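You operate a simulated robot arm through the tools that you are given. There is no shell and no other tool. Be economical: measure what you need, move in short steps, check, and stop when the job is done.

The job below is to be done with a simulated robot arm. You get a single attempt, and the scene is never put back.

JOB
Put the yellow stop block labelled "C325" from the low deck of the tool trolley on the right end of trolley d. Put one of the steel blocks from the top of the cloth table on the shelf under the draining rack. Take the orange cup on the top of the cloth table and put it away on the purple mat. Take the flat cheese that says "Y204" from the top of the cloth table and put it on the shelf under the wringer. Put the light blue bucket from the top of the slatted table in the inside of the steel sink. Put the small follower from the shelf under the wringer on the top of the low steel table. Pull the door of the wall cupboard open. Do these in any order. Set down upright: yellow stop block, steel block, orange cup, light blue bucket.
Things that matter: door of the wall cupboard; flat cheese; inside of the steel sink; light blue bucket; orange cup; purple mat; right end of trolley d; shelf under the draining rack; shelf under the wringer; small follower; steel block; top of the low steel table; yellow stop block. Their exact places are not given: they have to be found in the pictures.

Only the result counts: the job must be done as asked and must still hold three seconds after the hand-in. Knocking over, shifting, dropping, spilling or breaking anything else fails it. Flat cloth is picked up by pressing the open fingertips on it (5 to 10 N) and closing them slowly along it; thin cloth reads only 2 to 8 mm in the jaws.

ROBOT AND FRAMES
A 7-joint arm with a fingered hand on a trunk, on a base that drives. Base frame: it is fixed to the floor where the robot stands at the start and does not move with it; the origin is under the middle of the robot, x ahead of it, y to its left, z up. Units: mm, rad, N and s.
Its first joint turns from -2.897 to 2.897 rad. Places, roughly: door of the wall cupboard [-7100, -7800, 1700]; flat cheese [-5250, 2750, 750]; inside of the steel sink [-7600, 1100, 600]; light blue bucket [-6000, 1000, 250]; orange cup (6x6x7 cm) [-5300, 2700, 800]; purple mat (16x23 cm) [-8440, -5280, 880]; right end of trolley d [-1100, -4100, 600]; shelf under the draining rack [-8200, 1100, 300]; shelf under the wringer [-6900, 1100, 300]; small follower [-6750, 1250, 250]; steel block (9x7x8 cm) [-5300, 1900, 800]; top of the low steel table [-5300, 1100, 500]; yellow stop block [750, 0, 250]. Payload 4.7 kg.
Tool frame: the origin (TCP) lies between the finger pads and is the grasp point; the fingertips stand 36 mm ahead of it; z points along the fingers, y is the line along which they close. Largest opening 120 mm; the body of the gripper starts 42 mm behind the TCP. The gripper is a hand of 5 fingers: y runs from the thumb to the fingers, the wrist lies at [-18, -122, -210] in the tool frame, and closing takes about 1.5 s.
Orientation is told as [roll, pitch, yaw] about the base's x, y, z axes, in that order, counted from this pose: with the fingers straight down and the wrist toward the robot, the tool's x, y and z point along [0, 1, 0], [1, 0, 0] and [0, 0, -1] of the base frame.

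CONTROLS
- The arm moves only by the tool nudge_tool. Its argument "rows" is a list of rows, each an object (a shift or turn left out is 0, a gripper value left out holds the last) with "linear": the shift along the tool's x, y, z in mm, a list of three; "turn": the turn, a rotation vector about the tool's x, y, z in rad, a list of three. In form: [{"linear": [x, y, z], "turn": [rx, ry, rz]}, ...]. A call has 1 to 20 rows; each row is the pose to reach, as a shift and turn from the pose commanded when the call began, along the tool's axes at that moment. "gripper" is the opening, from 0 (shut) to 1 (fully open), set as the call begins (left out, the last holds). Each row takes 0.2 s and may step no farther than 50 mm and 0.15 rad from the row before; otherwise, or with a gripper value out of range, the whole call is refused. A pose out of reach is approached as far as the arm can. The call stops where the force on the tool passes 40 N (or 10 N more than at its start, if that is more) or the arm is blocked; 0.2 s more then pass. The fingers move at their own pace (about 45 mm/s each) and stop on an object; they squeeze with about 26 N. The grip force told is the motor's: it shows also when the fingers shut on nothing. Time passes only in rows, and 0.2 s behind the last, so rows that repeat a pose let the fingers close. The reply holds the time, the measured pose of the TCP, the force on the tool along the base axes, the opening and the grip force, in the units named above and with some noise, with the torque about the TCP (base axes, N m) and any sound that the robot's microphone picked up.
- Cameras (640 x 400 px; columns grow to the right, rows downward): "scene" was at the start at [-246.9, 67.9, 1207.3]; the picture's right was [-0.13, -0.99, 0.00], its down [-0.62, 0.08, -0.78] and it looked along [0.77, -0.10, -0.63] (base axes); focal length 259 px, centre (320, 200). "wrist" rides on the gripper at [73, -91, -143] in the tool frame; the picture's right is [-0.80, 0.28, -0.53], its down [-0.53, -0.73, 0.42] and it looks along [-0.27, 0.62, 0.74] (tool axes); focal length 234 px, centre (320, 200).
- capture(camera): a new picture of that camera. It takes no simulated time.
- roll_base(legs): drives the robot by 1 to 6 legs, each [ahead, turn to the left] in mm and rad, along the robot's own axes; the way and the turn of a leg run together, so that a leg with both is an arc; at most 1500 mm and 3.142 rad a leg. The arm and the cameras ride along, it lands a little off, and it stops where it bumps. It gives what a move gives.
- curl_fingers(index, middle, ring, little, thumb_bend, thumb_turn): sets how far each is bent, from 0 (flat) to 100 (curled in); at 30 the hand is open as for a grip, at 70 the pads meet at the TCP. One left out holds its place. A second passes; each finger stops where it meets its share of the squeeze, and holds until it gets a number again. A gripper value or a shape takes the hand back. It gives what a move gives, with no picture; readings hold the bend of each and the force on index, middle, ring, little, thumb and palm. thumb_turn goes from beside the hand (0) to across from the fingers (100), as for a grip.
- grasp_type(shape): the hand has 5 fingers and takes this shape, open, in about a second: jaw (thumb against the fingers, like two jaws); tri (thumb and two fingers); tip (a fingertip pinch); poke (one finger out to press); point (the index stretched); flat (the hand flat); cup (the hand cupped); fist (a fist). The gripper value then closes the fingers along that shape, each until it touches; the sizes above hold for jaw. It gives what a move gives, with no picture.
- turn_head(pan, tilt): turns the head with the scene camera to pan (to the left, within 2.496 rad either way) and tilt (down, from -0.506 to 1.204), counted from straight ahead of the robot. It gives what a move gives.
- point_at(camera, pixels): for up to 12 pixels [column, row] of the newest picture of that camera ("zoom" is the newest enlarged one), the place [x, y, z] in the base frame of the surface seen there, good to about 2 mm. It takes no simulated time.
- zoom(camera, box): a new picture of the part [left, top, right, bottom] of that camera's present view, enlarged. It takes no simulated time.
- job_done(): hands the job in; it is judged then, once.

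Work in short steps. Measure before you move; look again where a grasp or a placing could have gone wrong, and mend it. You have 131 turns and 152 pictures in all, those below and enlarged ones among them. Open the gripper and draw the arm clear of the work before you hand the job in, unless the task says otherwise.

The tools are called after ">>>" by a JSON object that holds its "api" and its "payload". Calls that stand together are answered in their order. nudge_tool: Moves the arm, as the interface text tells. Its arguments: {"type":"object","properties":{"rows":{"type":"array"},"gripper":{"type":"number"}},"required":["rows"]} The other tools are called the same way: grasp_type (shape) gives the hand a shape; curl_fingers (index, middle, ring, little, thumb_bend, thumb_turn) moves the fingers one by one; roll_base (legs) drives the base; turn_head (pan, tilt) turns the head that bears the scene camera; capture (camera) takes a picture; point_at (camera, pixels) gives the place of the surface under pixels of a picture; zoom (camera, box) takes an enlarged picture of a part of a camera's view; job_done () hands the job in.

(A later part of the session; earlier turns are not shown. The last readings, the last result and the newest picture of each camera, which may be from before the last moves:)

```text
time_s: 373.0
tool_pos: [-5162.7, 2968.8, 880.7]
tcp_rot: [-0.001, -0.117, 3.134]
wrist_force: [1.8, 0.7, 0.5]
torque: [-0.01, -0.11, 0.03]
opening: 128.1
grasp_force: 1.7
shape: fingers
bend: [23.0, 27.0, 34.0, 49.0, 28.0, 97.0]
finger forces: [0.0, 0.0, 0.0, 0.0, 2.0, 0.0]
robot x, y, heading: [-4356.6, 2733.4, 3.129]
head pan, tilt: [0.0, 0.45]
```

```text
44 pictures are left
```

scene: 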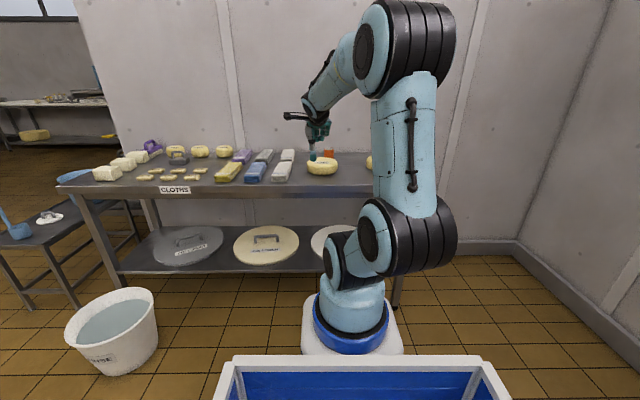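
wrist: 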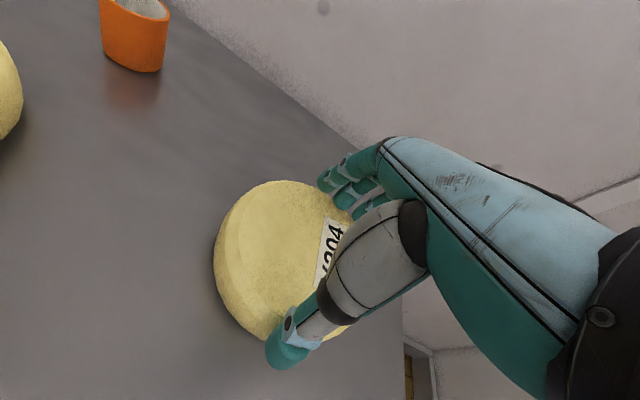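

The grip slipped off the rounded rim because the far fingers sat too high and the thumb low. I reopen, tilt the hand so the far fingers go lower (pitch about +0.15), and go down again.

>>> {"api": "curl_fingers", "payload": {"index": 13, "middle": 13, "ring": 13, "little": 13, "thumb_bend": 13}}

>>> {"api": "nudge_tool", "payload": {"rows": [{"linear": [0, 0, 0], "turn": [0.09, 0, 0]}, {"linear": [0, 0, 0], "turn": [0.18, 0, 0]}, {"linear": [0, -1, 8], "turn": [0.27, 0, 0]}, {"linear": [0, -2, 18], "turn": [0.27, 0, 0]}, {"linear": [0, -3, 28], "turn": [0.27, 0, 0]}, {"linear": [0, -4, 36], "turn": [0.27, 0, 0]}, {"linear": [0, -5, 42], "turn": [0.27, 0, 0]}, {"linear": [0, -5, 42], "turn": [0.27, 0, 0]}]}}

>>> {"api": "curl_fingers", "payload": {"index": 60, "middle": 60, "ring": 60, "little": 60, "thumb_bend": 60}}

>>> {"api": "capture", "payload": {"camera": "wrist"}}

```text
time_s: 374.0
tool_pos: [-5163.7, 2969.8, 879.2]
tcp_rot: [-0.001, -0.12, 3.135]
wrist_force: [-0.1, -0.1, 0.5]
torque: [0.0, -0.02, 0.01]
opening: 167.0
grasp_force: 0.1
shape: fingers
bend: [13.0, 13.0, 13.0, 13.0, 13.0, 97.0]
finger forces: [0.1, 0.0, 0.0, 0.1, 0.0, 0.1]
robot x, y, heading: [-4349.6, 2733.6, 3.129]
head pan, tilt: [0.0, 0.45]
```

```text
time_s: 375.8
tool_pos: [-5165.4, 2968.2, 840.7]
tcp_rot: [-0.003, 0.146, 3.134]
wrist_force: [-9.1, -2.8, 18.9]
torque: [-0.19, 1.52, 0.2]
opening: 178.1
grasp_force: 9.5
shape: fingers
bend: [7.0, 13.0, 13.0, 13.0, 13.0, 97.0]
finger forces: [17.8, 1.1, 0.0, 0.0, 0.0, 0.0]
robot x, y, heading: [-4355.9, 2736.9, 3.133]
head pan, tilt: [0.0, 0.45]
```

```text
time_s: 376.8
tool_pos: [-5165.0, 2969.9, 840.9]
tcp_rot: [-0.003, 0.146, 3.136]
wrist_force: [-6.1, 4.4, 37.1]
torque: [0.13, 1.9, 0.59]
opening: 165.4
grasp_force: 44.8
shape: fingers
bend: [8.0, 27.0, 30.0, 55.0, 35.0, 94.0]
finger forces: [13.6, 17.2, 10.0, 12.4, 36.2, 0.0]
robot x, y, heading: [-4352.3, 2732.8, 3.13]
head pan, tilt: [0.0, 0.45]
```

```text
43 pictures are left
```

wrist: 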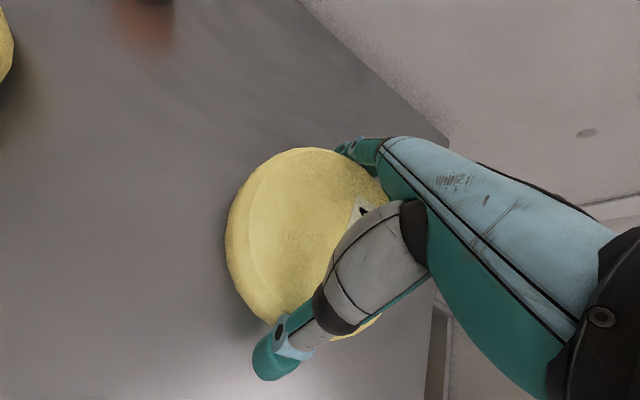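

All the fingers bear on the cheese now (thumb 36 N). I try a gentle lift to see whether it holds.

>>> {"api": "nudge_tool", "payload": {"rows": [{"linear": [0, 0, -3]}, {"linear": [0, 1, -8]}, {"linear": [0, 2, -16]}, {"linear": [0, 3, -26]}, {"linear": [0, 3, -26]}]}}

>>> {"api": "capture", "payload": {"camera": "wrist"}}

```text
time_s: 378.0
tool_pos: [-5171.8, 2969.0, 861.9]
tcp_rot: [-0.001, 0.153, 3.135]
wrist_force: [-0.2, -0.5, -8.1]
torque: [-0.1, -0.12, -0.04]
opening: 153.8
grasp_force: 20.1
shape: fingers
bend: [11.0, 27.0, 30.0, 57.0, 40.0, 94.0]
finger forces: [3.4, 6.3, 6.5, 5.2, 18.9, 0.0]
robot x, y, heading: [-4351.6, 2735.5, 3.131]
head pan, tilt: [0.0, 0.45]
```

```text
42 pictures are left
```

wrist: 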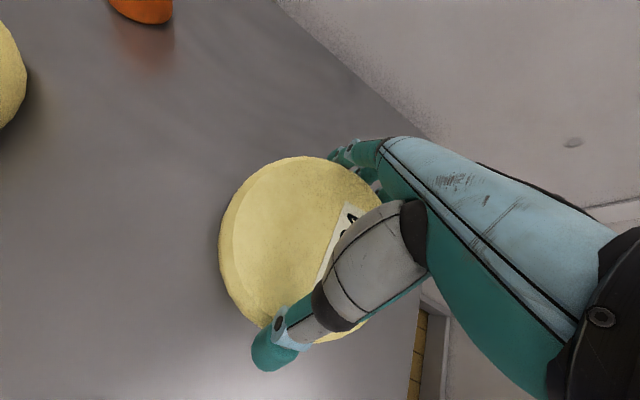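

The cheese is lifted (8 N, held at about 20 N). I raise it gently another 90 mm and start the drive to the wringer, going smoothly.

>>> {"api": "nudge_tool", "payload": {"rows": [{"linear": [0, 2, -12]}, {"linear": [0, 4, -27]}, {"linear": [0, 6, -42]}, {"linear": [0, 8, -57]}, {"linear": [0, 10, -72]}, {"linear": [0, 12, -90]}]}}

>>> {"api": "roll_base", "payload": {"legs": [[-200, 0], [0, 1.581], [1500, 0], [1332, 0], [0, -1.571], [1400, 0]]}}

>>> {"api": "roll_base", "payload": {"legs": [[1460, 0], [0, -1.571]]}}

>>> {"api": "capture", "payload": {"camera": "wrist"}}

```text
time_s: 379.4
tool_pos: [-5197.0, 2968.6, 950.8]
tcp_rot: [-0.001, 0.153, 3.134]
wrist_force: [0.4, 0.4, 0.2]
torque: [0.01, -0.01, 0.01]
opening: 122.6
grasp_force: 0.1
shape: fingers
bend: [13.0, 30.0, 30.0, 60.0, 54.0, 97.0]
finger forces: [0.0, 0.0, 0.1, 0.1, 0.0, 0.0]
robot x, y, heading: [-4356.6, 2732.1, 3.13]
head pan, tilt: [0.0, 0.45]
```

```text
time_s: 408.5
tool_pos: [-6461.0, 229.2, 951.0]
tcp_rot: [-0.002, 0.152, 3.107]
wrist_force: [0.9, 0.8, -0.7]
torque: [-0.01, 0.02, 0.0]
opening: 122.6
grasp_force: 0.1
shape: fingers
bend: [13.0, 30.0, 30.0, 60.0, 54.0, 97.0]
finger forces: [0.0, 0.0, 0.0, 0.0, 0.1, 0.0]
robot x, y, heading: [-5625.5, -33.5, 3.105]
head pan, tilt: [0.0, 0.45]
```

```text
time_s: 418.7
tool_pos: [-7054.1, 893.4, 957.5]
tcp_rot: [0.0, 0.138, 1.826]
wrist_force: [-8.2, 0.6, 5.6]
torque: [0.15, -0.97, 0.31]
opening: 122.3
grasp_force: 4.5
shape: fingers
bend: [13.0, 30.0, 30.0, 60.0, 54.0, 98.0]
finger forces: [0.1, 0.1, 0.0, 0.0, 0.1, 9.8]
robot x, y, heading: [-7068.6, 13.0, 1.812]
head pan, tilt: [0.0, 0.45]
stopped in leg 2: the force on the tool passed its limit at 116 N (the readings are from after the stop); the commanded pose is now the measured one
```

```text
41 pictures are left
```

wrist: 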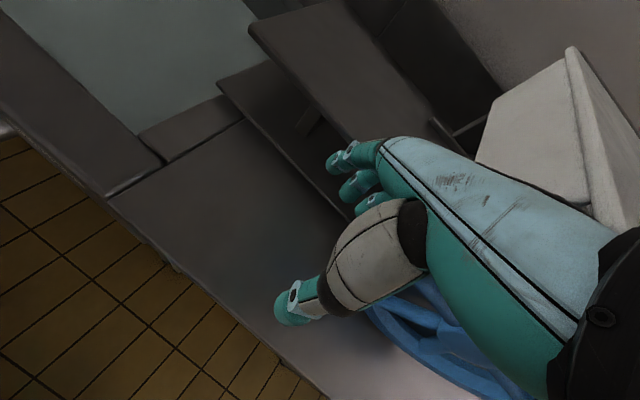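

The cheese slipped back during the lift and the hand then bumped the wringer wheel, so I back off now. Since I am here, I go for the light blue bucket next, and return to the cheese later.

>>> {"api": "roll_base", "payload": {"legs": [[-250, 0], [0, -1.81], [650, 0], [0, 1.571]]}}

>>> {"api": "grasp_type", "payload": {"shape": "jaw"}}

>>> {"api": "turn_head", "payload": {"pan": -0.15, "tilt": 0.65}}

>>> {"api": "capture", "payload": {"camera": "scene"}}

>>> {"api": "capture", "payload": {"camera": "wrist"}}

```text
time_s: 419.5
tool_pos: [-7054.3, 884.0, 961.8]
tcp_rot: [-0.001, 0.13, 1.831]
wrist_force: [-5.3, -3.3, 3.4]
torque: [0.37, -0.5, 0.01]
opening: 122.5
grasp_force: 2.8
shape: fingers
bend: [13.0, 30.0, 30.0, 60.0, 54.0, 98.0]
finger forces: [0.1, 0.1, 0.0, 0.2, 0.0, 5.7]
robot x, y, heading: [-7065.9, 3.2, 1.814]
head pan, tilt: [0.0, 0.45]
stopped in leg 1: the force on the tool passed its limit at 46 N (the readings are from after the stop); the commanded pose is now the measured one
```

```text
time_s: 420.4
tool_pos: [-7053.6, 885.0, 961.0]
tcp_rot: [-0.002, 0.13, 1.831]
wrist_force: [-7.2, -2.9, 5.2]
torque: [0.41, -0.84, 0.12]
opening: 119.7
grasp_force: 0.1
shape: jaw
bend: [30.0, 30.0, 30.0, 30.0, 30.0, 98.0]
finger forces: [0.0, 0.1, 0.1, 0.0, 0.0, 9.0]
robot x, y, heading: [-7062.8, 10.4, 1.816]
head pan, tilt: [0.0, 0.45]
```

```text
time_s: 421.1
tool_pos: [-7054.7, 885.6, 961.0]
tcp_rot: [-0.002, 0.132, 1.831]
wrist_force: [-8.5, -3.2, 5.2]
torque: [0.43, -0.92, 0.13]
opening: 119.9
grasp_force: 0.0
shape: jaw
bend: [30.0, 30.0, 30.0, 30.0, 30.0, 98.0]
finger forces: [0.0, 0.0, 0.0, 0.0, 0.1, 10.1]
robot x, y, heading: [-7065.1, 5.4, 1.809]
head pan, tilt: [-0.15, 0.649]
```

```text
40 pictures are left
```

scene: 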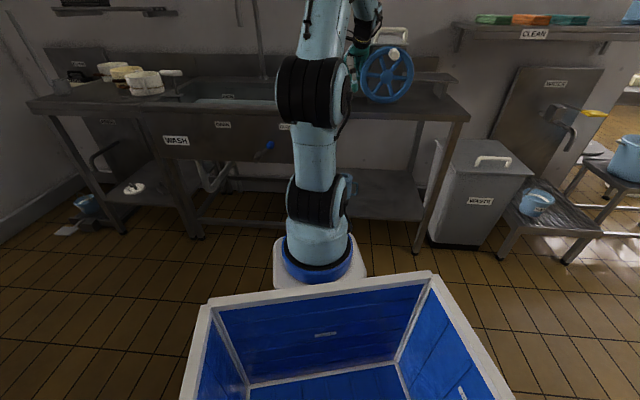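

```text
39 pictures are left
```

wrist: 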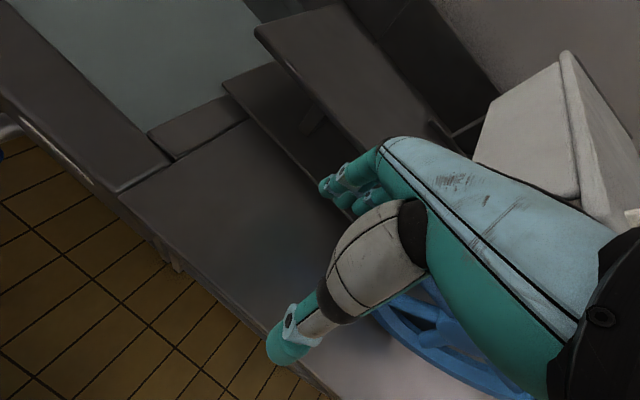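

The hand presses the wheel's side (force toward −x). I move it left 100 mm and up, then drive away.

>>> {"api": "nudge_tool", "payload": {"rows": [{"linear": [25, 0, 0]}, {"linear": [50, 0, -5]}, {"linear": [80, 0, -20]}, {"linear": [110, 0, -50]}, {"linear": [120, 0, -90]}, {"linear": [120, 0, -120]}]}}

>>> {"api": "roll_base", "payload": {"legs": [[-250, 0], [0, -1.81], [650, 0], [0, 1.571]]}}

>>> {"api": "turn_head", "payload": {"pan": -0.2, "tilt": 0.7}}

>>> {"api": "capture", "payload": {"camera": "scene"}}

>>> {"api": "capture", "payload": {"camera": "wrist"}}

```text
time_s: 422.5
tool_pos: [-7173.9, 870.1, 1078.6]
tcp_rot: [-0.001, 0.133, 1.831]
wrist_force: [-0.8, -0.6, -0.3]
torque: [0.0, 0.01, 0.0]
opening: 119.7
grasp_force: 0.0
shape: jaw
bend: [30.0, 30.0, 30.0, 30.0, 30.0, 98.0]
finger forces: [0.0, 0.1, 0.1, 0.0, 0.0, 0.0]
robot x, y, heading: [-7064.7, 6.1, 1.813]
head pan, tilt: [-0.15, 0.649]
```

```text
time_s: 435.7
tool_pos: [-6233.8, 621.2, 1078.4]
tcp_rot: [-0.002, 0.131, 1.57]
wrist_force: [-0.1, 0.2, 0.6]
torque: [0.01, -0.02, 0.03]
opening: 119.9
grasp_force: 0.0
shape: jaw
bend: [30.0, 30.0, 30.0, 30.0, 30.0, 98.0]
finger forces: [0.0, 0.0, 0.1, 0.0, 0.0, 0.1]
robot x, y, heading: [-6354.2, -239.4, 1.552]
head pan, tilt: [-0.15, 0.649]
```

```text
time_s: 436.4
tool_pos: [-6234.8, 622.3, 1079.3]
tcp_rot: [-0.001, 0.131, 1.569]
wrist_force: [0.1, -0.1, -0.4]
torque: [0.02, 0.01, -0.04]
opening: 119.8
grasp_force: 0.1
shape: jaw
bend: [30.0, 30.0, 30.0, 30.0, 30.0, 98.0]
finger forces: [0.1, 0.0, 0.0, 0.1, 0.0, 0.0]
robot x, y, heading: [-6354.3, -245.4, 1.553]
head pan, tilt: [-0.201, 0.7]
```

```text
38 pictures are left
```

scene: 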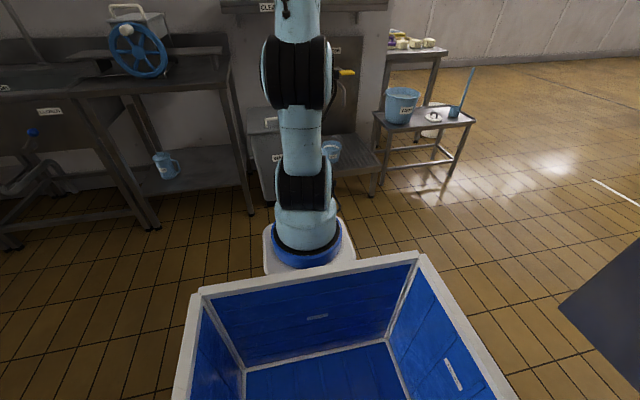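

```text
37 pictures are left
```

wrist: 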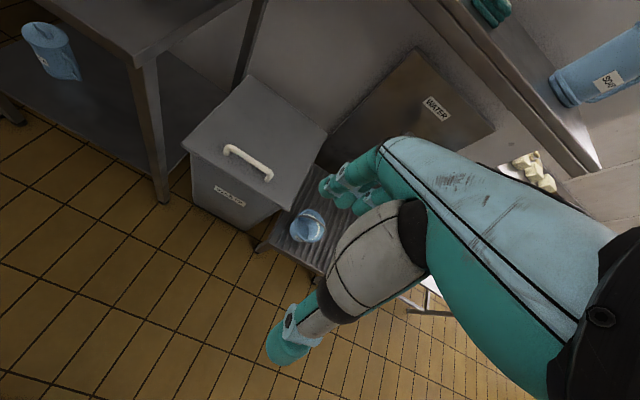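

The bucket is at (307,226) in the wrist view. I zoom in and measure its rim and bail.

>>> {"api": "zoom", "payload": {"camera": "wrist", "box": [270, 195, 350, 250]}}

>>> {"api": "point_at", "payload": {"camera": "zoom", "pixels": [[165, 210], [300, 105], [430, 220], [290, 330], [230, 300], [400, 300], [300, 220], [200, 330], [370, 380], [100, 330], [350, 130], [190, 160]]}}

```text
7.27 times, centred on (310, 222) of wrist
```

zoom: 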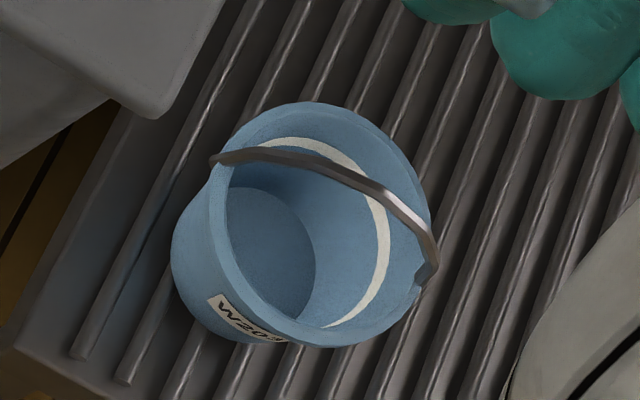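

```text
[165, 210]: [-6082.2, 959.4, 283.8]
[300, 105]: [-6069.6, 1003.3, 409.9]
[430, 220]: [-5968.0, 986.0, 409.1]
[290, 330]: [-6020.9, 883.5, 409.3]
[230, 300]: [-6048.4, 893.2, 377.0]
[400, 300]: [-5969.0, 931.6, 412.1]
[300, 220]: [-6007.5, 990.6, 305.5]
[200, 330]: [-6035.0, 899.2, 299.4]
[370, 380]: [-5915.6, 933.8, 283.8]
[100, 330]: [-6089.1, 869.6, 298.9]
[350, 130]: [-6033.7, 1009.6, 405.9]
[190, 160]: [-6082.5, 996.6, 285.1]
```

The bucket's rim is centred near (−6018, 947) at z 410, radius about 63, and it is empty. I drive to reach it and lower the hand above its near wall, open halfway.

>>> {"api": "roll_base", "payload": {"legs": [[0, -0.353], [250, 0]]}}

>>> {"api": "nudge_tool", "payload": {"rows": [{"linear": [16, 10, 41], "turn": [-0.02, 0, 0]}, {"linear": [31, 19, 83], "turn": [-0.04, 0, 0]}, {"linear": [47, 29, 124], "turn": [-0.06, 0, 0]}, {"linear": [63, 38, 166], "turn": [-0.08, 0, 0]}, {"linear": [79, 48, 207], "turn": [-0.1, 0, 0]}, {"linear": [94, 57, 249], "turn": [-0.12, 0, 0]}, {"linear": [110, 67, 290], "turn": [-0.14, 0, 0]}, {"linear": [126, 77, 332], "turn": [-0.16, 0, 0]}, {"linear": [141, 86, 373], "turn": [-0.18, 0, 0]}, {"linear": [157, 96, 415], "turn": [-0.2, 0, 0]}, {"linear": [173, 105, 456], "turn": [-0.21, 0, 0]}, {"linear": [189, 115, 498], "turn": [-0.22, 0, 0]}, {"linear": [204, 124, 539], "turn": [-0.23, 0, 0]}, {"linear": [220, 134, 575], "turn": [-0.23, 0, 0]}, {"linear": [220, 134, 575], "turn": [-0.23, 0, 0]}], "gripper": 0.5}}

>>> {"api": "capture", "payload": {"camera": "wrist"}}

```text
time_s: 439.3
tool_pos: [-5852.1, 763.8, 1079.5]
tcp_rot: [-0.002, 0.132, 1.219]
wrist_force: [0.2, -0.2, -0.2]
torque: [0.0, -0.03, -0.02]
opening: 119.7
grasp_force: 0.1
shape: jaw
bend: [30.0, 30.0, 30.0, 30.0, 30.0, 98.0]
finger forces: [0.0, 0.1, 0.0, 0.0, 0.1, 0.1]
robot x, y, heading: [-6258.0, -5.0, 1.208]
head pan, tilt: [-0.201, 0.7]
```

```text
time_s: 442.5
tool_pos: [-6037.3, 892.1, 491.3]
tcp_rot: [-0.001, -0.1, 1.219]
wrist_force: [-0.3, 0.2, -0.3]
torque: [-0.03, -0.02, -0.04]
opening: 60.0
grasp_force: 0.0
shape: jaw
bend: [74.0, 45.0, 42.0, 40.0, 70.0, 100.0]
finger forces: [0.1, 0.0, 0.0, 0.0, 0.0, 0.0]
robot x, y, heading: [-6261.2, -4.1, 1.202]
head pan, tilt: [-0.201, 0.7]
```

```text
35 pictures are left
```

wrist: 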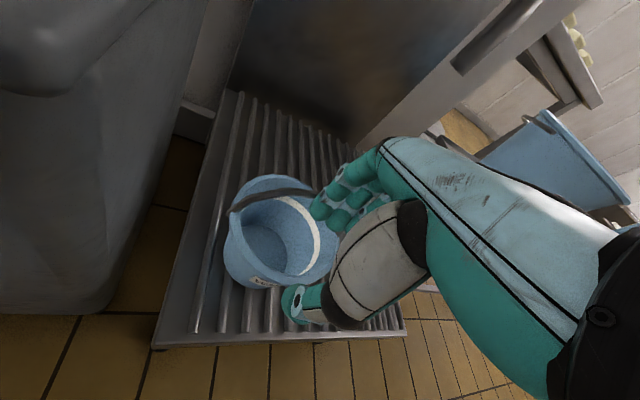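

The hand is above the near wall. I lower 88 mm so the wall is between the thumb and fingers, and then close.

>>> {"api": "nudge_tool", "payload": {"rows": [{"linear": [0, -2, 22]}, {"linear": [0, -4, 44]}, {"linear": [0, -8, 66]}, {"linear": [0, -12, 88]}, {"linear": [0, -12, 88]}]}}

>>> {"api": "nudge_tool", "payload": {"rows": [{"linear": [0, 0, 0]}, {"linear": [0, 0, 0]}, {"linear": [0, 0, 0]}, {"linear": [0, 0, 0]}, {"linear": [0, 0, 0]}, {"linear": [0, 0, 0]}, {"linear": [0, 0, 0]}, {"linear": [0, 1, -10]}, {"linear": [0, 3, -30]}, {"linear": [0, 3, -30]}], "gripper": 0}}

>>> {"api": "capture", "payload": {"camera": "wrist"}}

```text
time_s: 443.5
tool_pos: [-6035.2, 899.5, 419.6]
tcp_rot: [0.0, -0.121, 1.216]
wrist_force: [0.1, -3.6, 12.4]
torque: [0.3, -0.88, -0.24]
opening: 60.1
grasp_force: 0.0
shape: jaw
bend: [74.0, 45.0, 42.0, 40.0, 70.0, 100.0]
finger forces: [0.0, 0.0, 0.0, 13.2, 0.1, 0.1]
robot x, y, heading: [-6263.7, -3.4, 1.197]
head pan, tilt: [-0.201, 0.7]
stopped in row 4: the force on the tool passed its limit at 50 N (the readings are from after the stop); the commanded pose is now the measured one
```

```text
time_s: 445.7
tool_pos: [-6035.4, 895.5, 447.4]
tcp_rot: [0.0, -0.115, 1.218]
wrist_force: [-0.1, 0.0, -1.3]
torque: [-0.07, 0.01, -0.03]
opening: 0.7
grasp_force: 26.0
shape: jaw
bend: [69.0, 68.0, 60.0, 55.0, 71.0, 100.0]
finger forces: [17.0, 4.1, 2.4, 1.2, 24.2, 0.0]
robot x, y, heading: [-6260.3, -5.0, 1.204]
head pan, tilt: [-0.201, 0.7]
```

```text
34 pictures are left
```

wrist: 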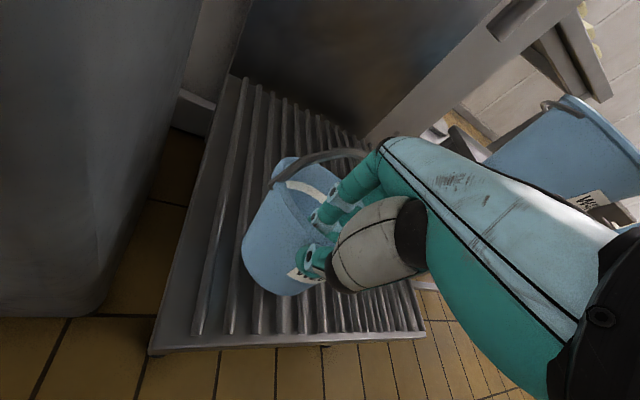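

The bucket's wall is pinched and it lifts. I raise it vertically above sink height, in checked steps, and look before driving.

>>> {"api": "nudge_tool", "payload": {"rows": [{"linear": [0, 4, -40]}, {"linear": [0, 9, -80]}, {"linear": [0, 13, -120]}, {"linear": [0, 18, -160]}, {"linear": [0, 22, -200]}, {"linear": [0, 27, -240]}, {"linear": [0, 31, -280]}, {"linear": [0, 36, -320]}, {"linear": [0, 40, -360]}, {"linear": [0, 45, -400]}, {"linear": [0, 49, -440]}, {"linear": [0, 54, -480]}, {"linear": [0, 58, -520]}, {"linear": [0, 62, -555]}]}}

>>> {"api": "capture", "payload": {"camera": "wrist"}}

```text
time_s: 448.7
tool_pos: [-6036.7, 894.7, 1003.5]
tcp_rot: [-0.002, -0.118, 1.22]
wrist_force: [1.0, -0.6, -2.6]
torque: [-0.07, 0.06, 0.0]
opening: 0.7
grasp_force: 26.0
shape: jaw
bend: [69.0, 71.0, 63.0, 71.0, 71.0, 100.0]
finger forces: [17.3, 3.7, 2.9, 1.9, 24.0, 0.1]
robot x, y, heading: [-6257.0, -8.0, 1.201]
head pan, tilt: [-0.201, 0.7]
```

```text
33 pictures are left
```

wrist: 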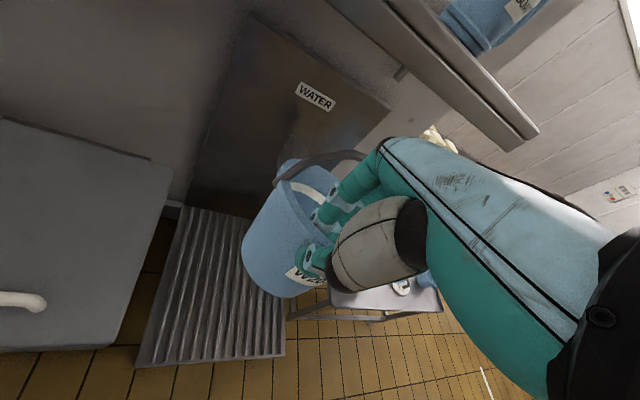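

The bucket is held firmly and nearly upright. I reverse along the row to the sink and face it.

>>> {"api": "roll_base", "payload": {"legs": [[-165, 0], [0, -1.2], [-1500, 0], [-30, 0], [0, 1.2]]}}

>>> {"api": "capture", "payload": {"camera": "wrist"}}

>>> {"api": "point_at", "payload": {"camera": "wrist", "pixels": [[150, 60], [150, 130], [220, 60], [80, 130], [220, 130], [250, 60], [60, 200], [150, 200], [285, 165], [250, 270], [290, 290], [320, 100]]}}

```text
time_s: 463.6
tool_pos: [-7623.1, 740.4, 1004.8]
tcp_rot: [-0.003, -0.119, 1.214]
wrist_force: [0.1, 0.7, -2.0]
torque: [-0.06, 0.01, 0.0]
opening: 0.8
grasp_force: 26.1
shape: jaw
bend: [69.0, 71.0, 64.0, 66.0, 71.0, 100.0]
finger forces: [16.2, 3.3, 2.8, 1.9, 22.2, 0.0]
robot x, y, heading: [-7848.6, -160.0, 1.193]
head pan, tilt: [-0.201, 0.7]
```

```text
32 pictures are left
```

wrist: 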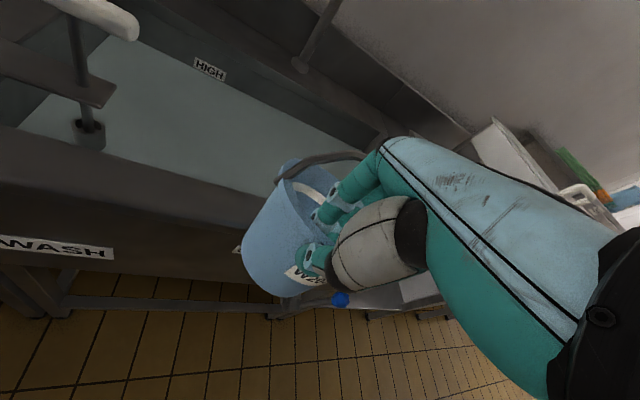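

```text
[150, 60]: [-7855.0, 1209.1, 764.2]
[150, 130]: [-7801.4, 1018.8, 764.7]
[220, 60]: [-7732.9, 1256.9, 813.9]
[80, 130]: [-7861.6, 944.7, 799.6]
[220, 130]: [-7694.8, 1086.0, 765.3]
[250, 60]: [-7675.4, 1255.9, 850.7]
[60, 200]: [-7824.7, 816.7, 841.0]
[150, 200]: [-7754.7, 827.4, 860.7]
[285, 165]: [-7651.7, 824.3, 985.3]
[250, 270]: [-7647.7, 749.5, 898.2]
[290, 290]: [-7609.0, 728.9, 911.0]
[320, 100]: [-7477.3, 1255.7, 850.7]
```

The sink's water is at z 764, with inside y from 880 to 1255. I drive in 310 mm over the sink and lower 225 mm.

>>> {"api": "roll_base", "payload": {"legs": [[310, 0]]}}

>>> {"api": "nudge_tool", "payload": {"rows": [{"linear": [0, -5, 40]}, {"linear": [0, -9, 80]}, {"linear": [0, -14, 120]}, {"linear": [0, -19, 160]}, {"linear": [0, -24, 200]}, {"linear": [0, -27, 225]}, {"linear": [0, -28, 235]}, {"linear": [0, -29, 245]}, {"linear": [0, -30, 253]}]}}

>>> {"api": "capture", "payload": {"camera": "wrist"}}

```text
time_s: 465.7
tool_pos: [-7505.9, 1031.2, 1004.7]
tcp_rot: [-0.002, -0.119, 1.209]
wrist_force: [0.3, -0.2, -0.4]
torque: [-0.08, 0.0, -0.02]
opening: 0.6
grasp_force: 25.6
shape: jaw
bend: [69.0, 71.0, 64.0, 67.0, 71.0, 100.0]
finger forces: [16.3, 3.3, 3.0, 1.9, 22.5, 0.0]
robot x, y, heading: [-7735.5, 134.5, 1.196]
head pan, tilt: [-0.201, 0.7]
```

```text
time_s: 467.7
tool_pos: [-7506.7, 1037.4, 762.8]
tcp_rot: [0.003, -0.137, 1.213]
wrist_force: [-3.5, -3.8, 15.2]
torque: [-0.21, -0.86, -0.16]
opening: 0.2
grasp_force: 26.0
shape: jaw
bend: [69.0, 71.0, 69.0, 72.0, 71.0, 100.0]
finger forces: [14.8, 2.3, 2.9, 21.4, 22.1, 0.0]
robot x, y, heading: [-7737.0, 134.0, 1.195]
head pan, tilt: [-0.201, 0.7]
stopped in row 9: the force on the tool passed its limit at 45 N (the readings are from after the stop); the commanded pose is now the measured one
```

```text
31 pictures are left
```

wrist: 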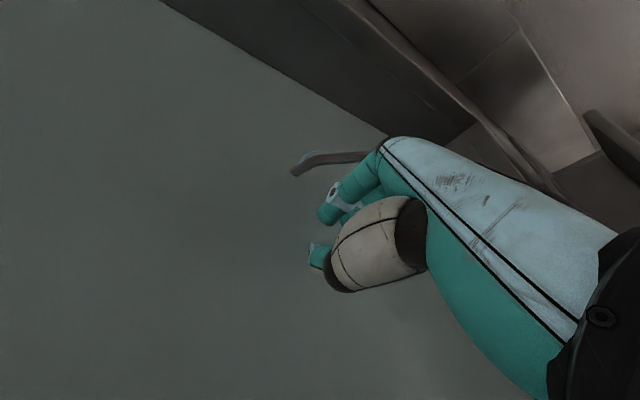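

The bucket is on the sink floor (15 N up). I ease up 4 mm, open and withdraw straight up, then view.

>>> {"api": "nudge_tool", "payload": {"rows": [{"linear": [0, 0, -2]}, {"linear": [0, 0, -4]}]}}

>>> {"api": "nudge_tool", "payload": {"rows": [{"linear": [0, 0, 0]}, {"linear": [0, 0, 0]}, {"linear": [0, 0, 0]}, {"linear": [0, 0, 0]}, {"linear": [0, 0, 0]}, {"linear": [0, 1, -10]}, {"linear": [0, 3, -25]}, {"linear": [0, 6, -50]}, {"linear": [0, 10, -85]}, {"linear": [0, 15, -125]}, {"linear": [0, 20, -165]}, {"linear": [0, 25, -205]}, {"linear": [0, 30, -250]}], "gripper": 0.4}}

>>> {"api": "capture", "payload": {"camera": "wrist"}}

```text
time_s: 468.3
tool_pos: [-7506.6, 1035.8, 763.4]
tcp_rot: [0.001, -0.13, 1.212]
wrist_force: [0.5, -0.2, 4.8]
torque: [-0.11, -0.69, -0.07]
opening: 0.4
grasp_force: 26.1
shape: jaw
bend: [69.0, 71.0, 68.0, 72.0, 71.0, 100.0]
finger forces: [15.8, 2.6, 3.8, 14.9, 20.4, 0.0]
robot x, y, heading: [-7735.9, 131.0, 1.195]
head pan, tilt: [-0.201, 0.7]
```

```text
time_s: 471.1
tool_pos: [-7506.6, 1032.8, 1015.8]
tcp_rot: [0.001, -0.128, 1.212]
wrist_force: [-0.5, 0.3, 0.2]
torque: [0.0, 0.0, 0.0]
opening: 47.8
grasp_force: 0.0
shape: jaw
bend: [74.0, 49.0, 47.0, 44.0, 73.0, 100.0]
finger forces: [0.1, 0.0, 0.0, 0.0, 0.0, 0.1]
robot x, y, heading: [-7734.1, 132.1, 1.198]
head pan, tilt: [-0.201, 0.7]
```

```text
30 pictures are left
```

wrist: 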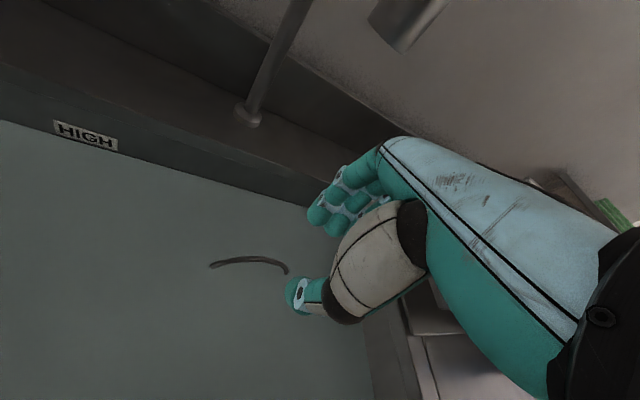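

The bucket stands in the sink with its bail above the water. I now return to the cloth table for the cheese, chaining the drive, and then view it from above.

>>> {"api": "roll_base", "payload": {"legs": [[-310, 0], [0, -1.158], [1500, 0], [1500, 0], [698, 0], [0, 1.531]]}}

>>> {"api": "roll_base", "payload": {"legs": [[1500, 0], [1245, 0], [0, 1.56]]}}

>>> {"api": "nudge_tool", "payload": {"rows": [{"linear": [-40, 0, 0]}, {"linear": [-80, 0, 0]}, {"linear": [-120, 0, 0]}, {"linear": [-160, 0, 0]}, {"linear": [-200, 0, 0]}, {"linear": [-240, 0, 0]}]}}

>>> {"api": "capture", "payload": {"camera": "wrist"}}

```text
time_s: 497.4
tool_pos: [-4242.8, 814.8, 1015.2]
tcp_rot: [0.002, -0.132, 1.563]
wrist_force: [0.2, 0.2, -0.2]
torque: [-0.01, -0.02, 0.0]
opening: 47.7
grasp_force: 0.1
shape: jaw
bend: [74.0, 49.0, 47.0, 44.0, 73.0, 100.0]
finger forces: [0.1, 0.0, 0.1, 0.1, 0.0, 0.1]
robot x, y, heading: [-4153.2, -110.5, 1.545]
head pan, tilt: [-0.201, 0.7]
```

```text
time_s: 514.5
tool_pos: [-4989.0, 2540.0, 1015.2]
tcp_rot: [0.002, -0.132, 3.118]
wrist_force: [1.0, -0.2, 0.5]
torque: [0.0, 0.0, 0.0]
opening: 47.6
grasp_force: 0.0
shape: jaw
bend: [74.0, 49.0, 47.0, 44.0, 73.0, 100.0]
finger forces: [0.0, 0.1, 0.0, 0.0, 0.1, 0.0]
robot x, y, heading: [-4061.0, 2618.8, 3.102]
head pan, tilt: [-0.201, 0.7]
```

```text
time_s: 515.9
tool_pos: [-4983.3, 2779.0, 1014.2]
tcp_rot: [0.001, -0.134, 3.118]
wrist_force: [-0.3, 0.2, 0.0]
torque: [0.04, 0.04, -0.02]
opening: 47.9
grasp_force: 0.1
shape: jaw
bend: [74.0, 49.0, 47.0, 44.0, 73.0, 100.0]
finger forces: [0.0, 0.0, 0.0, 0.1, 0.0, 0.0]
robot x, y, heading: [-4062.6, 2618.8, 3.099]
head pan, tilt: [-0.201, 0.7]
```

```text
29 pictures are left
```

wrist: 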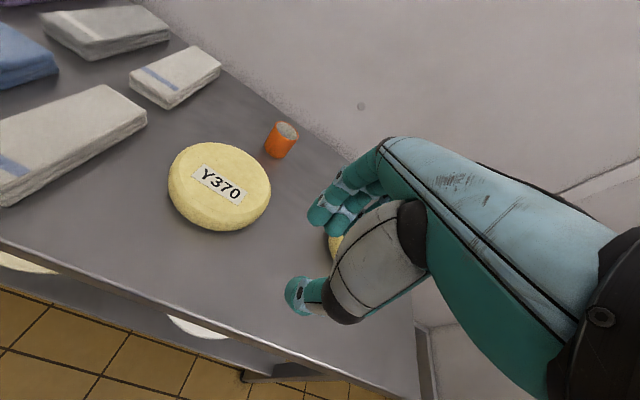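

Y204 is still near its place, at the edge of view (335,245). I drive closer, open wide, level the hand to pitch 0 and hover it over the cheese for a rim measurement.

>>> {"api": "roll_base", "payload": {"legs": [[270, 0]]}}

>>> {"api": "curl_fingers", "payload": {"index": 13, "middle": 13, "ring": 13, "little": 13, "thumb_bend": 13}}

>>> {"api": "nudge_tool", "payload": {"rows": [{"linear": [-30, -13, 10], "turn": [0.02, 0, 0]}, {"linear": [-60, -26, 21], "turn": [0.04, 0, 0]}, {"linear": [-90, -39, 32], "turn": [0.07, 0, 0]}, {"linear": [-120, -52, 43], "turn": [0.09, 0, 0]}, {"linear": [-150, -65, 54], "turn": [0.11, 0, 0]}, {"linear": [-180, -78, 64], "turn": [0.134, 0, 0]}, {"linear": [-180, -78, 64], "turn": [0.134, 0, 0]}]}}

>>> {"api": "capture", "payload": {"camera": "wrist"}}

```text
time_s: 517.8
tool_pos: [-5252.9, 2790.7, 1015.1]
tcp_rot: [0.002, -0.133, 3.115]
wrist_force: [0.1, -0.1, -0.3]
torque: [-0.02, 0.02, -0.01]
opening: 47.6
grasp_force: 0.1
shape: jaw
bend: [74.0, 49.0, 47.0, 44.0, 73.0, 100.0]
finger forces: [0.1, 0.0, 0.0, 0.0, 0.0, 0.0]
robot x, y, heading: [-4336.6, 2632.3, 3.095]
head pan, tilt: [-0.201, 0.7]
```

```text
time_s: 518.8
tool_pos: [-5252.7, 2790.7, 1015.1]
tcp_rot: [0.002, -0.135, 3.118]
wrist_force: [0.3, -0.4, -0.2]
torque: [-0.04, -0.01, -0.01]
opening: 166.5
grasp_force: 0.2
shape: fingers
bend: [13.0, 13.0, 13.0, 13.0, 13.0, 100.0]
finger forces: [0.0, 0.1, 0.0, 0.0, 0.0, 0.1]
robot x, y, heading: [-4336.0, 2629.8, 3.097]
head pan, tilt: [-0.201, 0.7]
```

```text
time_s: 520.4
tool_pos: [-5179.4, 2968.3, 942.0]
tcp_rot: [0.002, 0.001, 3.116]
wrist_force: [-0.1, 0.0, 1.1]
torque: [0.01, -0.05, 0.0]
opening: 166.2
grasp_force: 0.1
shape: fingers
bend: [13.0, 13.0, 13.0, 13.0, 13.0, 100.0]
finger forces: [0.0, 0.0, 0.0, 0.0, 0.0, 0.0]
robot x, y, heading: [-4332.1, 2630.7, 3.093]
head pan, tilt: [-0.201, 0.7]
```

```text
28 pictures are left
```

wrist: 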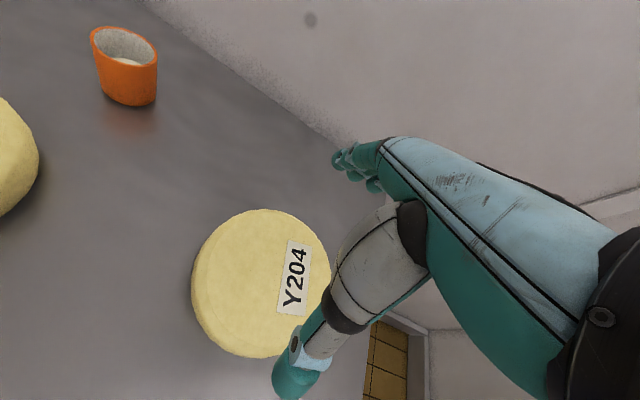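

I measure the rim of Y204 and the cup at the same time.

>>> {"api": "point_at", "payload": {"camera": "wrist", "pixels": [[264, 213], [235, 217], [212, 235], [198, 262], [195, 290], [203, 320], [225, 345], [255, 355], [125, 30], [92, 45], [157, 55], [125, 65]]}}

```text
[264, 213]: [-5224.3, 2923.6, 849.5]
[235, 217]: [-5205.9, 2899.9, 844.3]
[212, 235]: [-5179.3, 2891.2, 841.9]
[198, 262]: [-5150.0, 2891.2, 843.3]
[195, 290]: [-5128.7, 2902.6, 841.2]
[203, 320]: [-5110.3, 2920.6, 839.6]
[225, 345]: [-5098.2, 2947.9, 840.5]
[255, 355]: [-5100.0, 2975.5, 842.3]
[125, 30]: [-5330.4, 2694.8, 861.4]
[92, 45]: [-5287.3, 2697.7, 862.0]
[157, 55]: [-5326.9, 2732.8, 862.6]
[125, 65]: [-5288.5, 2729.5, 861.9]
```

The rim centre is (−5167, 2961). I centre, lower to TCP z 835 with pitch 0, close, and lift slowly 30 mm.

>>> {"api": "nudge_tool", "payload": {"rows": [{"linear": [7, -12, 15]}, {"linear": [7, -12, 40]}, {"linear": [7, -12, 65]}, {"linear": [7, -12, 85]}, {"linear": [7, -12, 98]}, {"linear": [7, -12, 107]}, {"linear": [7, -12, 107]}]}}

>>> {"api": "curl_fingers", "payload": {"index": 70, "middle": 70, "ring": 70, "little": 70, "thumb_bend": 70}}

>>> {"api": "nudge_tool", "payload": {"rows": [{"linear": [0, 0, 0]}, {"linear": [0, 0, 0]}, {"linear": [0, 0, 0]}, {"linear": [0, 0, -4]}, {"linear": [0, 0, -8]}, {"linear": [0, 0, -12]}, {"linear": [0, 0, -16]}, {"linear": [0, 0, -20]}, {"linear": [0, 0, -25]}, {"linear": [0, 0, -30]}, {"linear": [0, 0, -30]}, {"linear": [0, 0, -30]}, {"linear": [0, 0, -30]}]}}

>>> {"api": "capture", "payload": {"camera": "wrist"}}

```text
time_s: 522.0
tool_pos: [-5167.0, 2962.8, 837.5]
tcp_rot: [0.0, -0.003, 3.114]
wrist_force: [11.8, -0.4, 27.2]
torque: [-0.01, -1.27, -0.07]
opening: 175.3
grasp_force: 12.8
shape: fingers
bend: [12.0, 13.0, 13.0, 13.0, 3.0, 100.0]
finger forces: [2.7, 0.0, 0.0, 0.0, 23.1, 0.0]
robot x, y, heading: [-4334.5, 2627.2, 3.101]
head pan, tilt: [-0.201, 0.7]
```

```text
time_s: 523.0
tool_pos: [-5167.6, 2960.3, 837.7]
tcp_rot: [-0.002, -0.004, 3.117]
wrist_force: [-6.2, 5.0, 38.3]
torque: [-0.02, -0.07, 1.3]
opening: 175.5
grasp_force: 47.9
shape: fingers
bend: [15.0, 24.0, 30.0, 52.0, 2.0, 100.0]
finger forces: [14.5, 11.9, 10.8, 13.0, 46.7, 0.0]
robot x, y, heading: [-4337.6, 2628.4, 3.094]
head pan, tilt: [-0.201, 0.7]
```

```text
time_s: 525.8
tool_pos: [-5168.8, 2962.2, 864.4]
tcp_rot: [0.003, 0.001, 3.118]
wrist_force: [0.3, -1.5, -7.0]
torque: [-0.13, -0.15, -0.03]
opening: 158.3
grasp_force: 15.4
shape: fingers
bend: [19.0, 24.0, 30.0, 57.0, 14.0, 98.0]
finger forces: [0.4, 7.5, 5.3, 3.1, 15.1, 0.1]
robot x, y, heading: [-4336.5, 2631.1, 3.091]
head pan, tilt: [-0.201, 0.7]
```

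```text
27 pictures are left
```

wrist: 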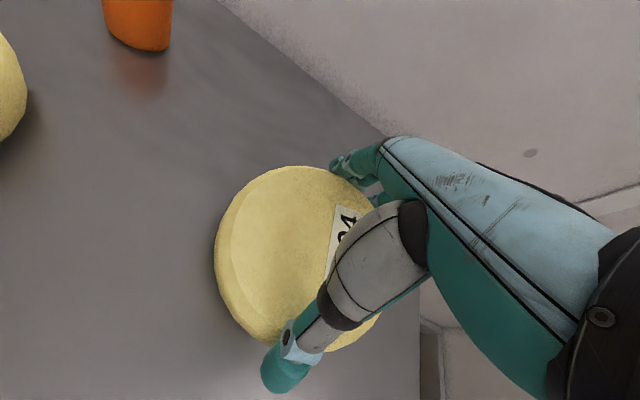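

The cheese is off the table (7 N) but lightly held. I re-apply the squeeze and lift very slowly another 30 mm, watching whether the thumb slides.

>>> {"api": "curl_fingers", "payload": {"index": 100, "middle": 100, "ring": 100, "little": 100, "thumb_bend": 100}}

>>> {"api": "nudge_tool", "payload": {"rows": [{"linear": [0, 0, -2]}, {"linear": [0, 0, -4]}, {"linear": [0, 0, -7]}, {"linear": [0, 0, -10]}, {"linear": [0, 0, -13]}, {"linear": [0, 0, -16]}, {"linear": [0, 0, -18]}, {"linear": [0, 0, -20]}, {"linear": [0, 0, -20]}, {"linear": [0, 0, -20]}]}}

>>> {"api": "capture", "payload": {"camera": "wrist"}}

```text
time_s: 526.8
tool_pos: [-5167.8, 2960.9, 866.0]
tcp_rot: [-0.001, 0.002, 3.117]
wrist_force: [-7.4, 2.2, 10.5]
torque: [0.1, -0.05, -0.09]
opening: 141.6
grasp_force: 23.6
shape: fingers
bend: [33.0, 40.0, 47.0, 100.0, 5.0, 98.0]
finger forces: [11.3, 8.0, 8.1, 0.1, 20.2, 0.1]
robot x, y, heading: [-4333.1, 2630.5, 3.097]
head pan, tilt: [-0.201, 0.7]
```

```text
time_s: 529.0
tool_pos: [-5167.7, 2962.3, 884.5]
tcp_rot: [0.001, 0.002, 3.119]
wrist_force: [-0.4, 0.5, -0.1]
torque: [-0.03, -0.02, -0.03]
opening: 105.0
grasp_force: 0.0
shape: fingers
bend: [43.0, 47.0, 55.0, 100.0, 27.0, 100.0]
finger forces: [0.0, 0.0, 0.0, 0.1, 0.0, 0.1]
robot x, y, heading: [-4334.6, 2631.5, 3.097]
head pan, tilt: [-0.201, 0.7]
```

```text
26 pictures are left
```

wrist: 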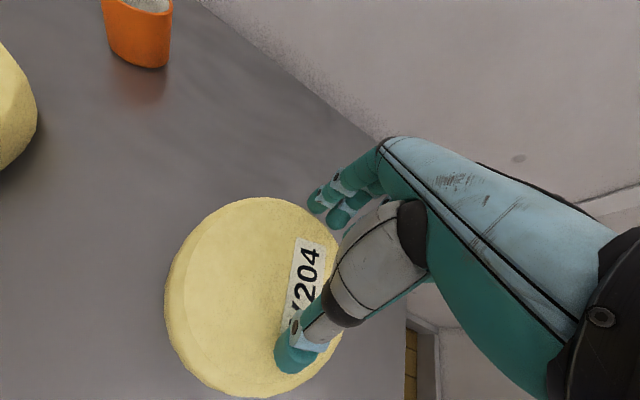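

The top grip can't hold: the splayed fingers push the cheese down. New plan: drag the cheese to overhang the table edge, then pinch its thickness. I raise the hand, tuck the thumb, and measure the rim.

>>> {"api": "point_at", "payload": {"camera": "wrist", "pixels": [[265, 201], [225, 208], [190, 240], [172, 275], [170, 310], [185, 350], [215, 383], [250, 393], [290, 390], [325, 230]]}}

>>> {"api": "nudge_tool", "payload": {"rows": [{"linear": [0, 0, -25]}, {"linear": [0, 0, -50], "turn": [0.06, 0, 0]}, {"linear": [0, 0, -70], "turn": [0.12, 0, 0]}, {"linear": [0, 0, -70], "turn": [0.19, 0, 0]}, {"linear": [0, 0, -70], "turn": [0.25, 0, 0]}]}}

>>> {"api": "curl_fingers", "payload": {"index": 40, "middle": 40, "ring": 40, "little": 40, "thumb_bend": 0, "thumb_turn": 0}}

>>> {"api": "capture", "payload": {"camera": "wrist"}}

```text
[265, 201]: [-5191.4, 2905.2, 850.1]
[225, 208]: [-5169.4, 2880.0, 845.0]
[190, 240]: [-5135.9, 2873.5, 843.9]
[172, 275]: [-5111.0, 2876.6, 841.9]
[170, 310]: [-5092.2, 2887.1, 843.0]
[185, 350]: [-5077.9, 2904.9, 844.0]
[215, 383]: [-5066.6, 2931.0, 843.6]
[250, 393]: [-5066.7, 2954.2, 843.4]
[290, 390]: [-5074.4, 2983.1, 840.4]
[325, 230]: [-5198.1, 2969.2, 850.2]
```

```text
time_s: 530.2
tool_pos: [-5167.5, 2962.4, 955.1]
tcp_rot: [0.002, 0.253, 3.114]
wrist_force: [0.1, 0.6, 0.5]
torque: [0.01, 0.0, 0.01]
opening: 104.9
grasp_force: 0.0
shape: fingers
bend: [43.0, 47.0, 55.0, 100.0, 27.0, 100.0]
finger forces: [0.0, 0.1, 0.0, 0.0, 0.0, 0.1]
robot x, y, heading: [-4335.7, 2633.0, 3.097]
head pan, tilt: [-0.201, 0.7]
```

```text
time_s: 531.2
tool_pos: [-5168.0, 2960.9, 955.9]
tcp_rot: [0.002, 0.253, 3.117]
wrist_force: [-1.0, -0.5, -0.6]
torque: [0.02, 0.02, -0.03]
opening: 182.6
grasp_force: 0.1
shape: fingers
bend: [40.0, 40.0, 40.0, 40.0, 0.0, 0.0]
finger forces: [0.0, 0.0, 0.0, 0.0, 0.0, 0.0]
robot x, y, heading: [-4333.0, 2633.1, 3.099]
head pan, tilt: [-0.201, 0.7]
```

```text
25 pictures are left
```

wrist: 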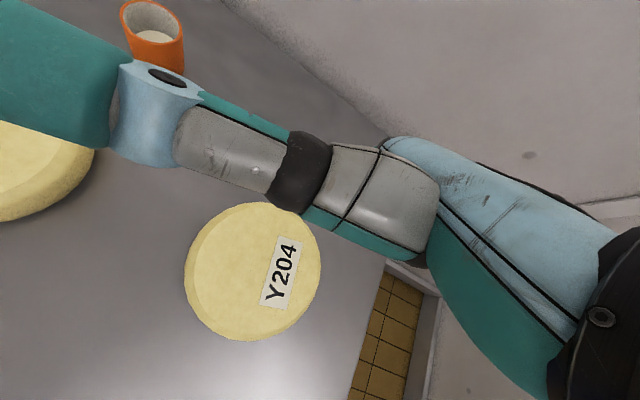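

The cheese's centre is (−5134, 2943) with its far rim at x −5204. I turn the thumb back up across the hand, lower the fingers behind the far rim and pull it 178 mm toward the edge.

>>> {"api": "curl_fingers", "payload": {"thumb_turn": 100, "thumb_bend": 0}}

>>> {"api": "nudge_tool", "payload": {"rows": [{"linear": [18.6, 24, -6]}, {"linear": [18.6, 30, 19]}, {"linear": [18.6, 37, 44]}, {"linear": [18.6, 43, 69]}, {"linear": [18.6, 49, 92]}, {"linear": [18, 35, 96]}, {"linear": [18, 20, 99]}, {"linear": [17, 6, 103]}, {"linear": [17, -8, 107]}, {"linear": [17, -22, 110]}, {"linear": [16, -37, 114]}, {"linear": [16, -51, 118]}, {"linear": [16, -66, 121]}, {"linear": [15, -80, 125]}, {"linear": [15, -95, 129]}, {"linear": [14, -109, 133]}, {"linear": [14, -123, 136]}, {"linear": [14, -123, 136]}]}}

>>> {"api": "capture", "payload": {"camera": "wrist"}}

>>> {"api": "point_at", "payload": {"camera": "wrist", "pixels": [[250, 220], [230, 260], [230, 300], [260, 340], [200, 250], [200, 300], [220, 340], [180, 280], [250, 300], [280, 360], [210, 370], [180, 330]]}}

```text
time_s: 532.2
tool_pos: [-5168.8, 2961.3, 954.9]
tcp_rot: [0.001, 0.252, 3.117]
wrist_force: [-0.2, -0.6, -0.8]
torque: [0.0, 0.0, 0.02]
opening: 132.2
grasp_force: 0.0
shape: fingers
bend: [40.0, 40.0, 40.0, 40.0, 0.0, 95.0]
finger forces: [0.0, 0.0, 0.1, 0.0, 0.1, 0.1]
robot x, y, heading: [-4334.7, 2629.3, 3.106]
head pan, tilt: [-0.201, 0.7]
```

```text
time_s: 536.0
tool_pos: [-5015.2, 2941.9, 853.0]
tcp_rot: [0.002, 0.251, 3.117]
wrist_force: [-2.4, 0.1, -1.5]
torque: [-0.01, 0.09, 0.02]
opening: 135.1
grasp_force: 1.0
shape: fingers
bend: [38.0, 39.0, 40.0, 40.0, 0.0, 95.0]
finger forces: [1.4, 1.0, 0.0, 0.0, 0.0, 0.0]
robot x, y, heading: [-4334.0, 2631.0, 3.097]
head pan, tilt: [-0.201, 0.7]
```

```text
24 pictures are left
```

wrist: 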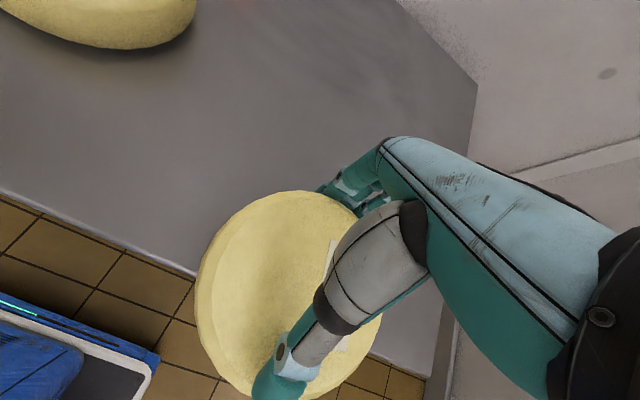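

```text
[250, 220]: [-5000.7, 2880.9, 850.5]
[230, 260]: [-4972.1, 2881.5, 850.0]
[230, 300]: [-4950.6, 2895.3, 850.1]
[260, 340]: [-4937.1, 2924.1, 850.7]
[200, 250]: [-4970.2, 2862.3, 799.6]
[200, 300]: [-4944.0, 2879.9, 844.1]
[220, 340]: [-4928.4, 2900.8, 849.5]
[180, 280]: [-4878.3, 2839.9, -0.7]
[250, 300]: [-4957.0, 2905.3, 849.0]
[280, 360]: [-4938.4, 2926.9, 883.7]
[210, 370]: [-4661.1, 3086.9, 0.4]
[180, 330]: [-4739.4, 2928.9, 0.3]
```

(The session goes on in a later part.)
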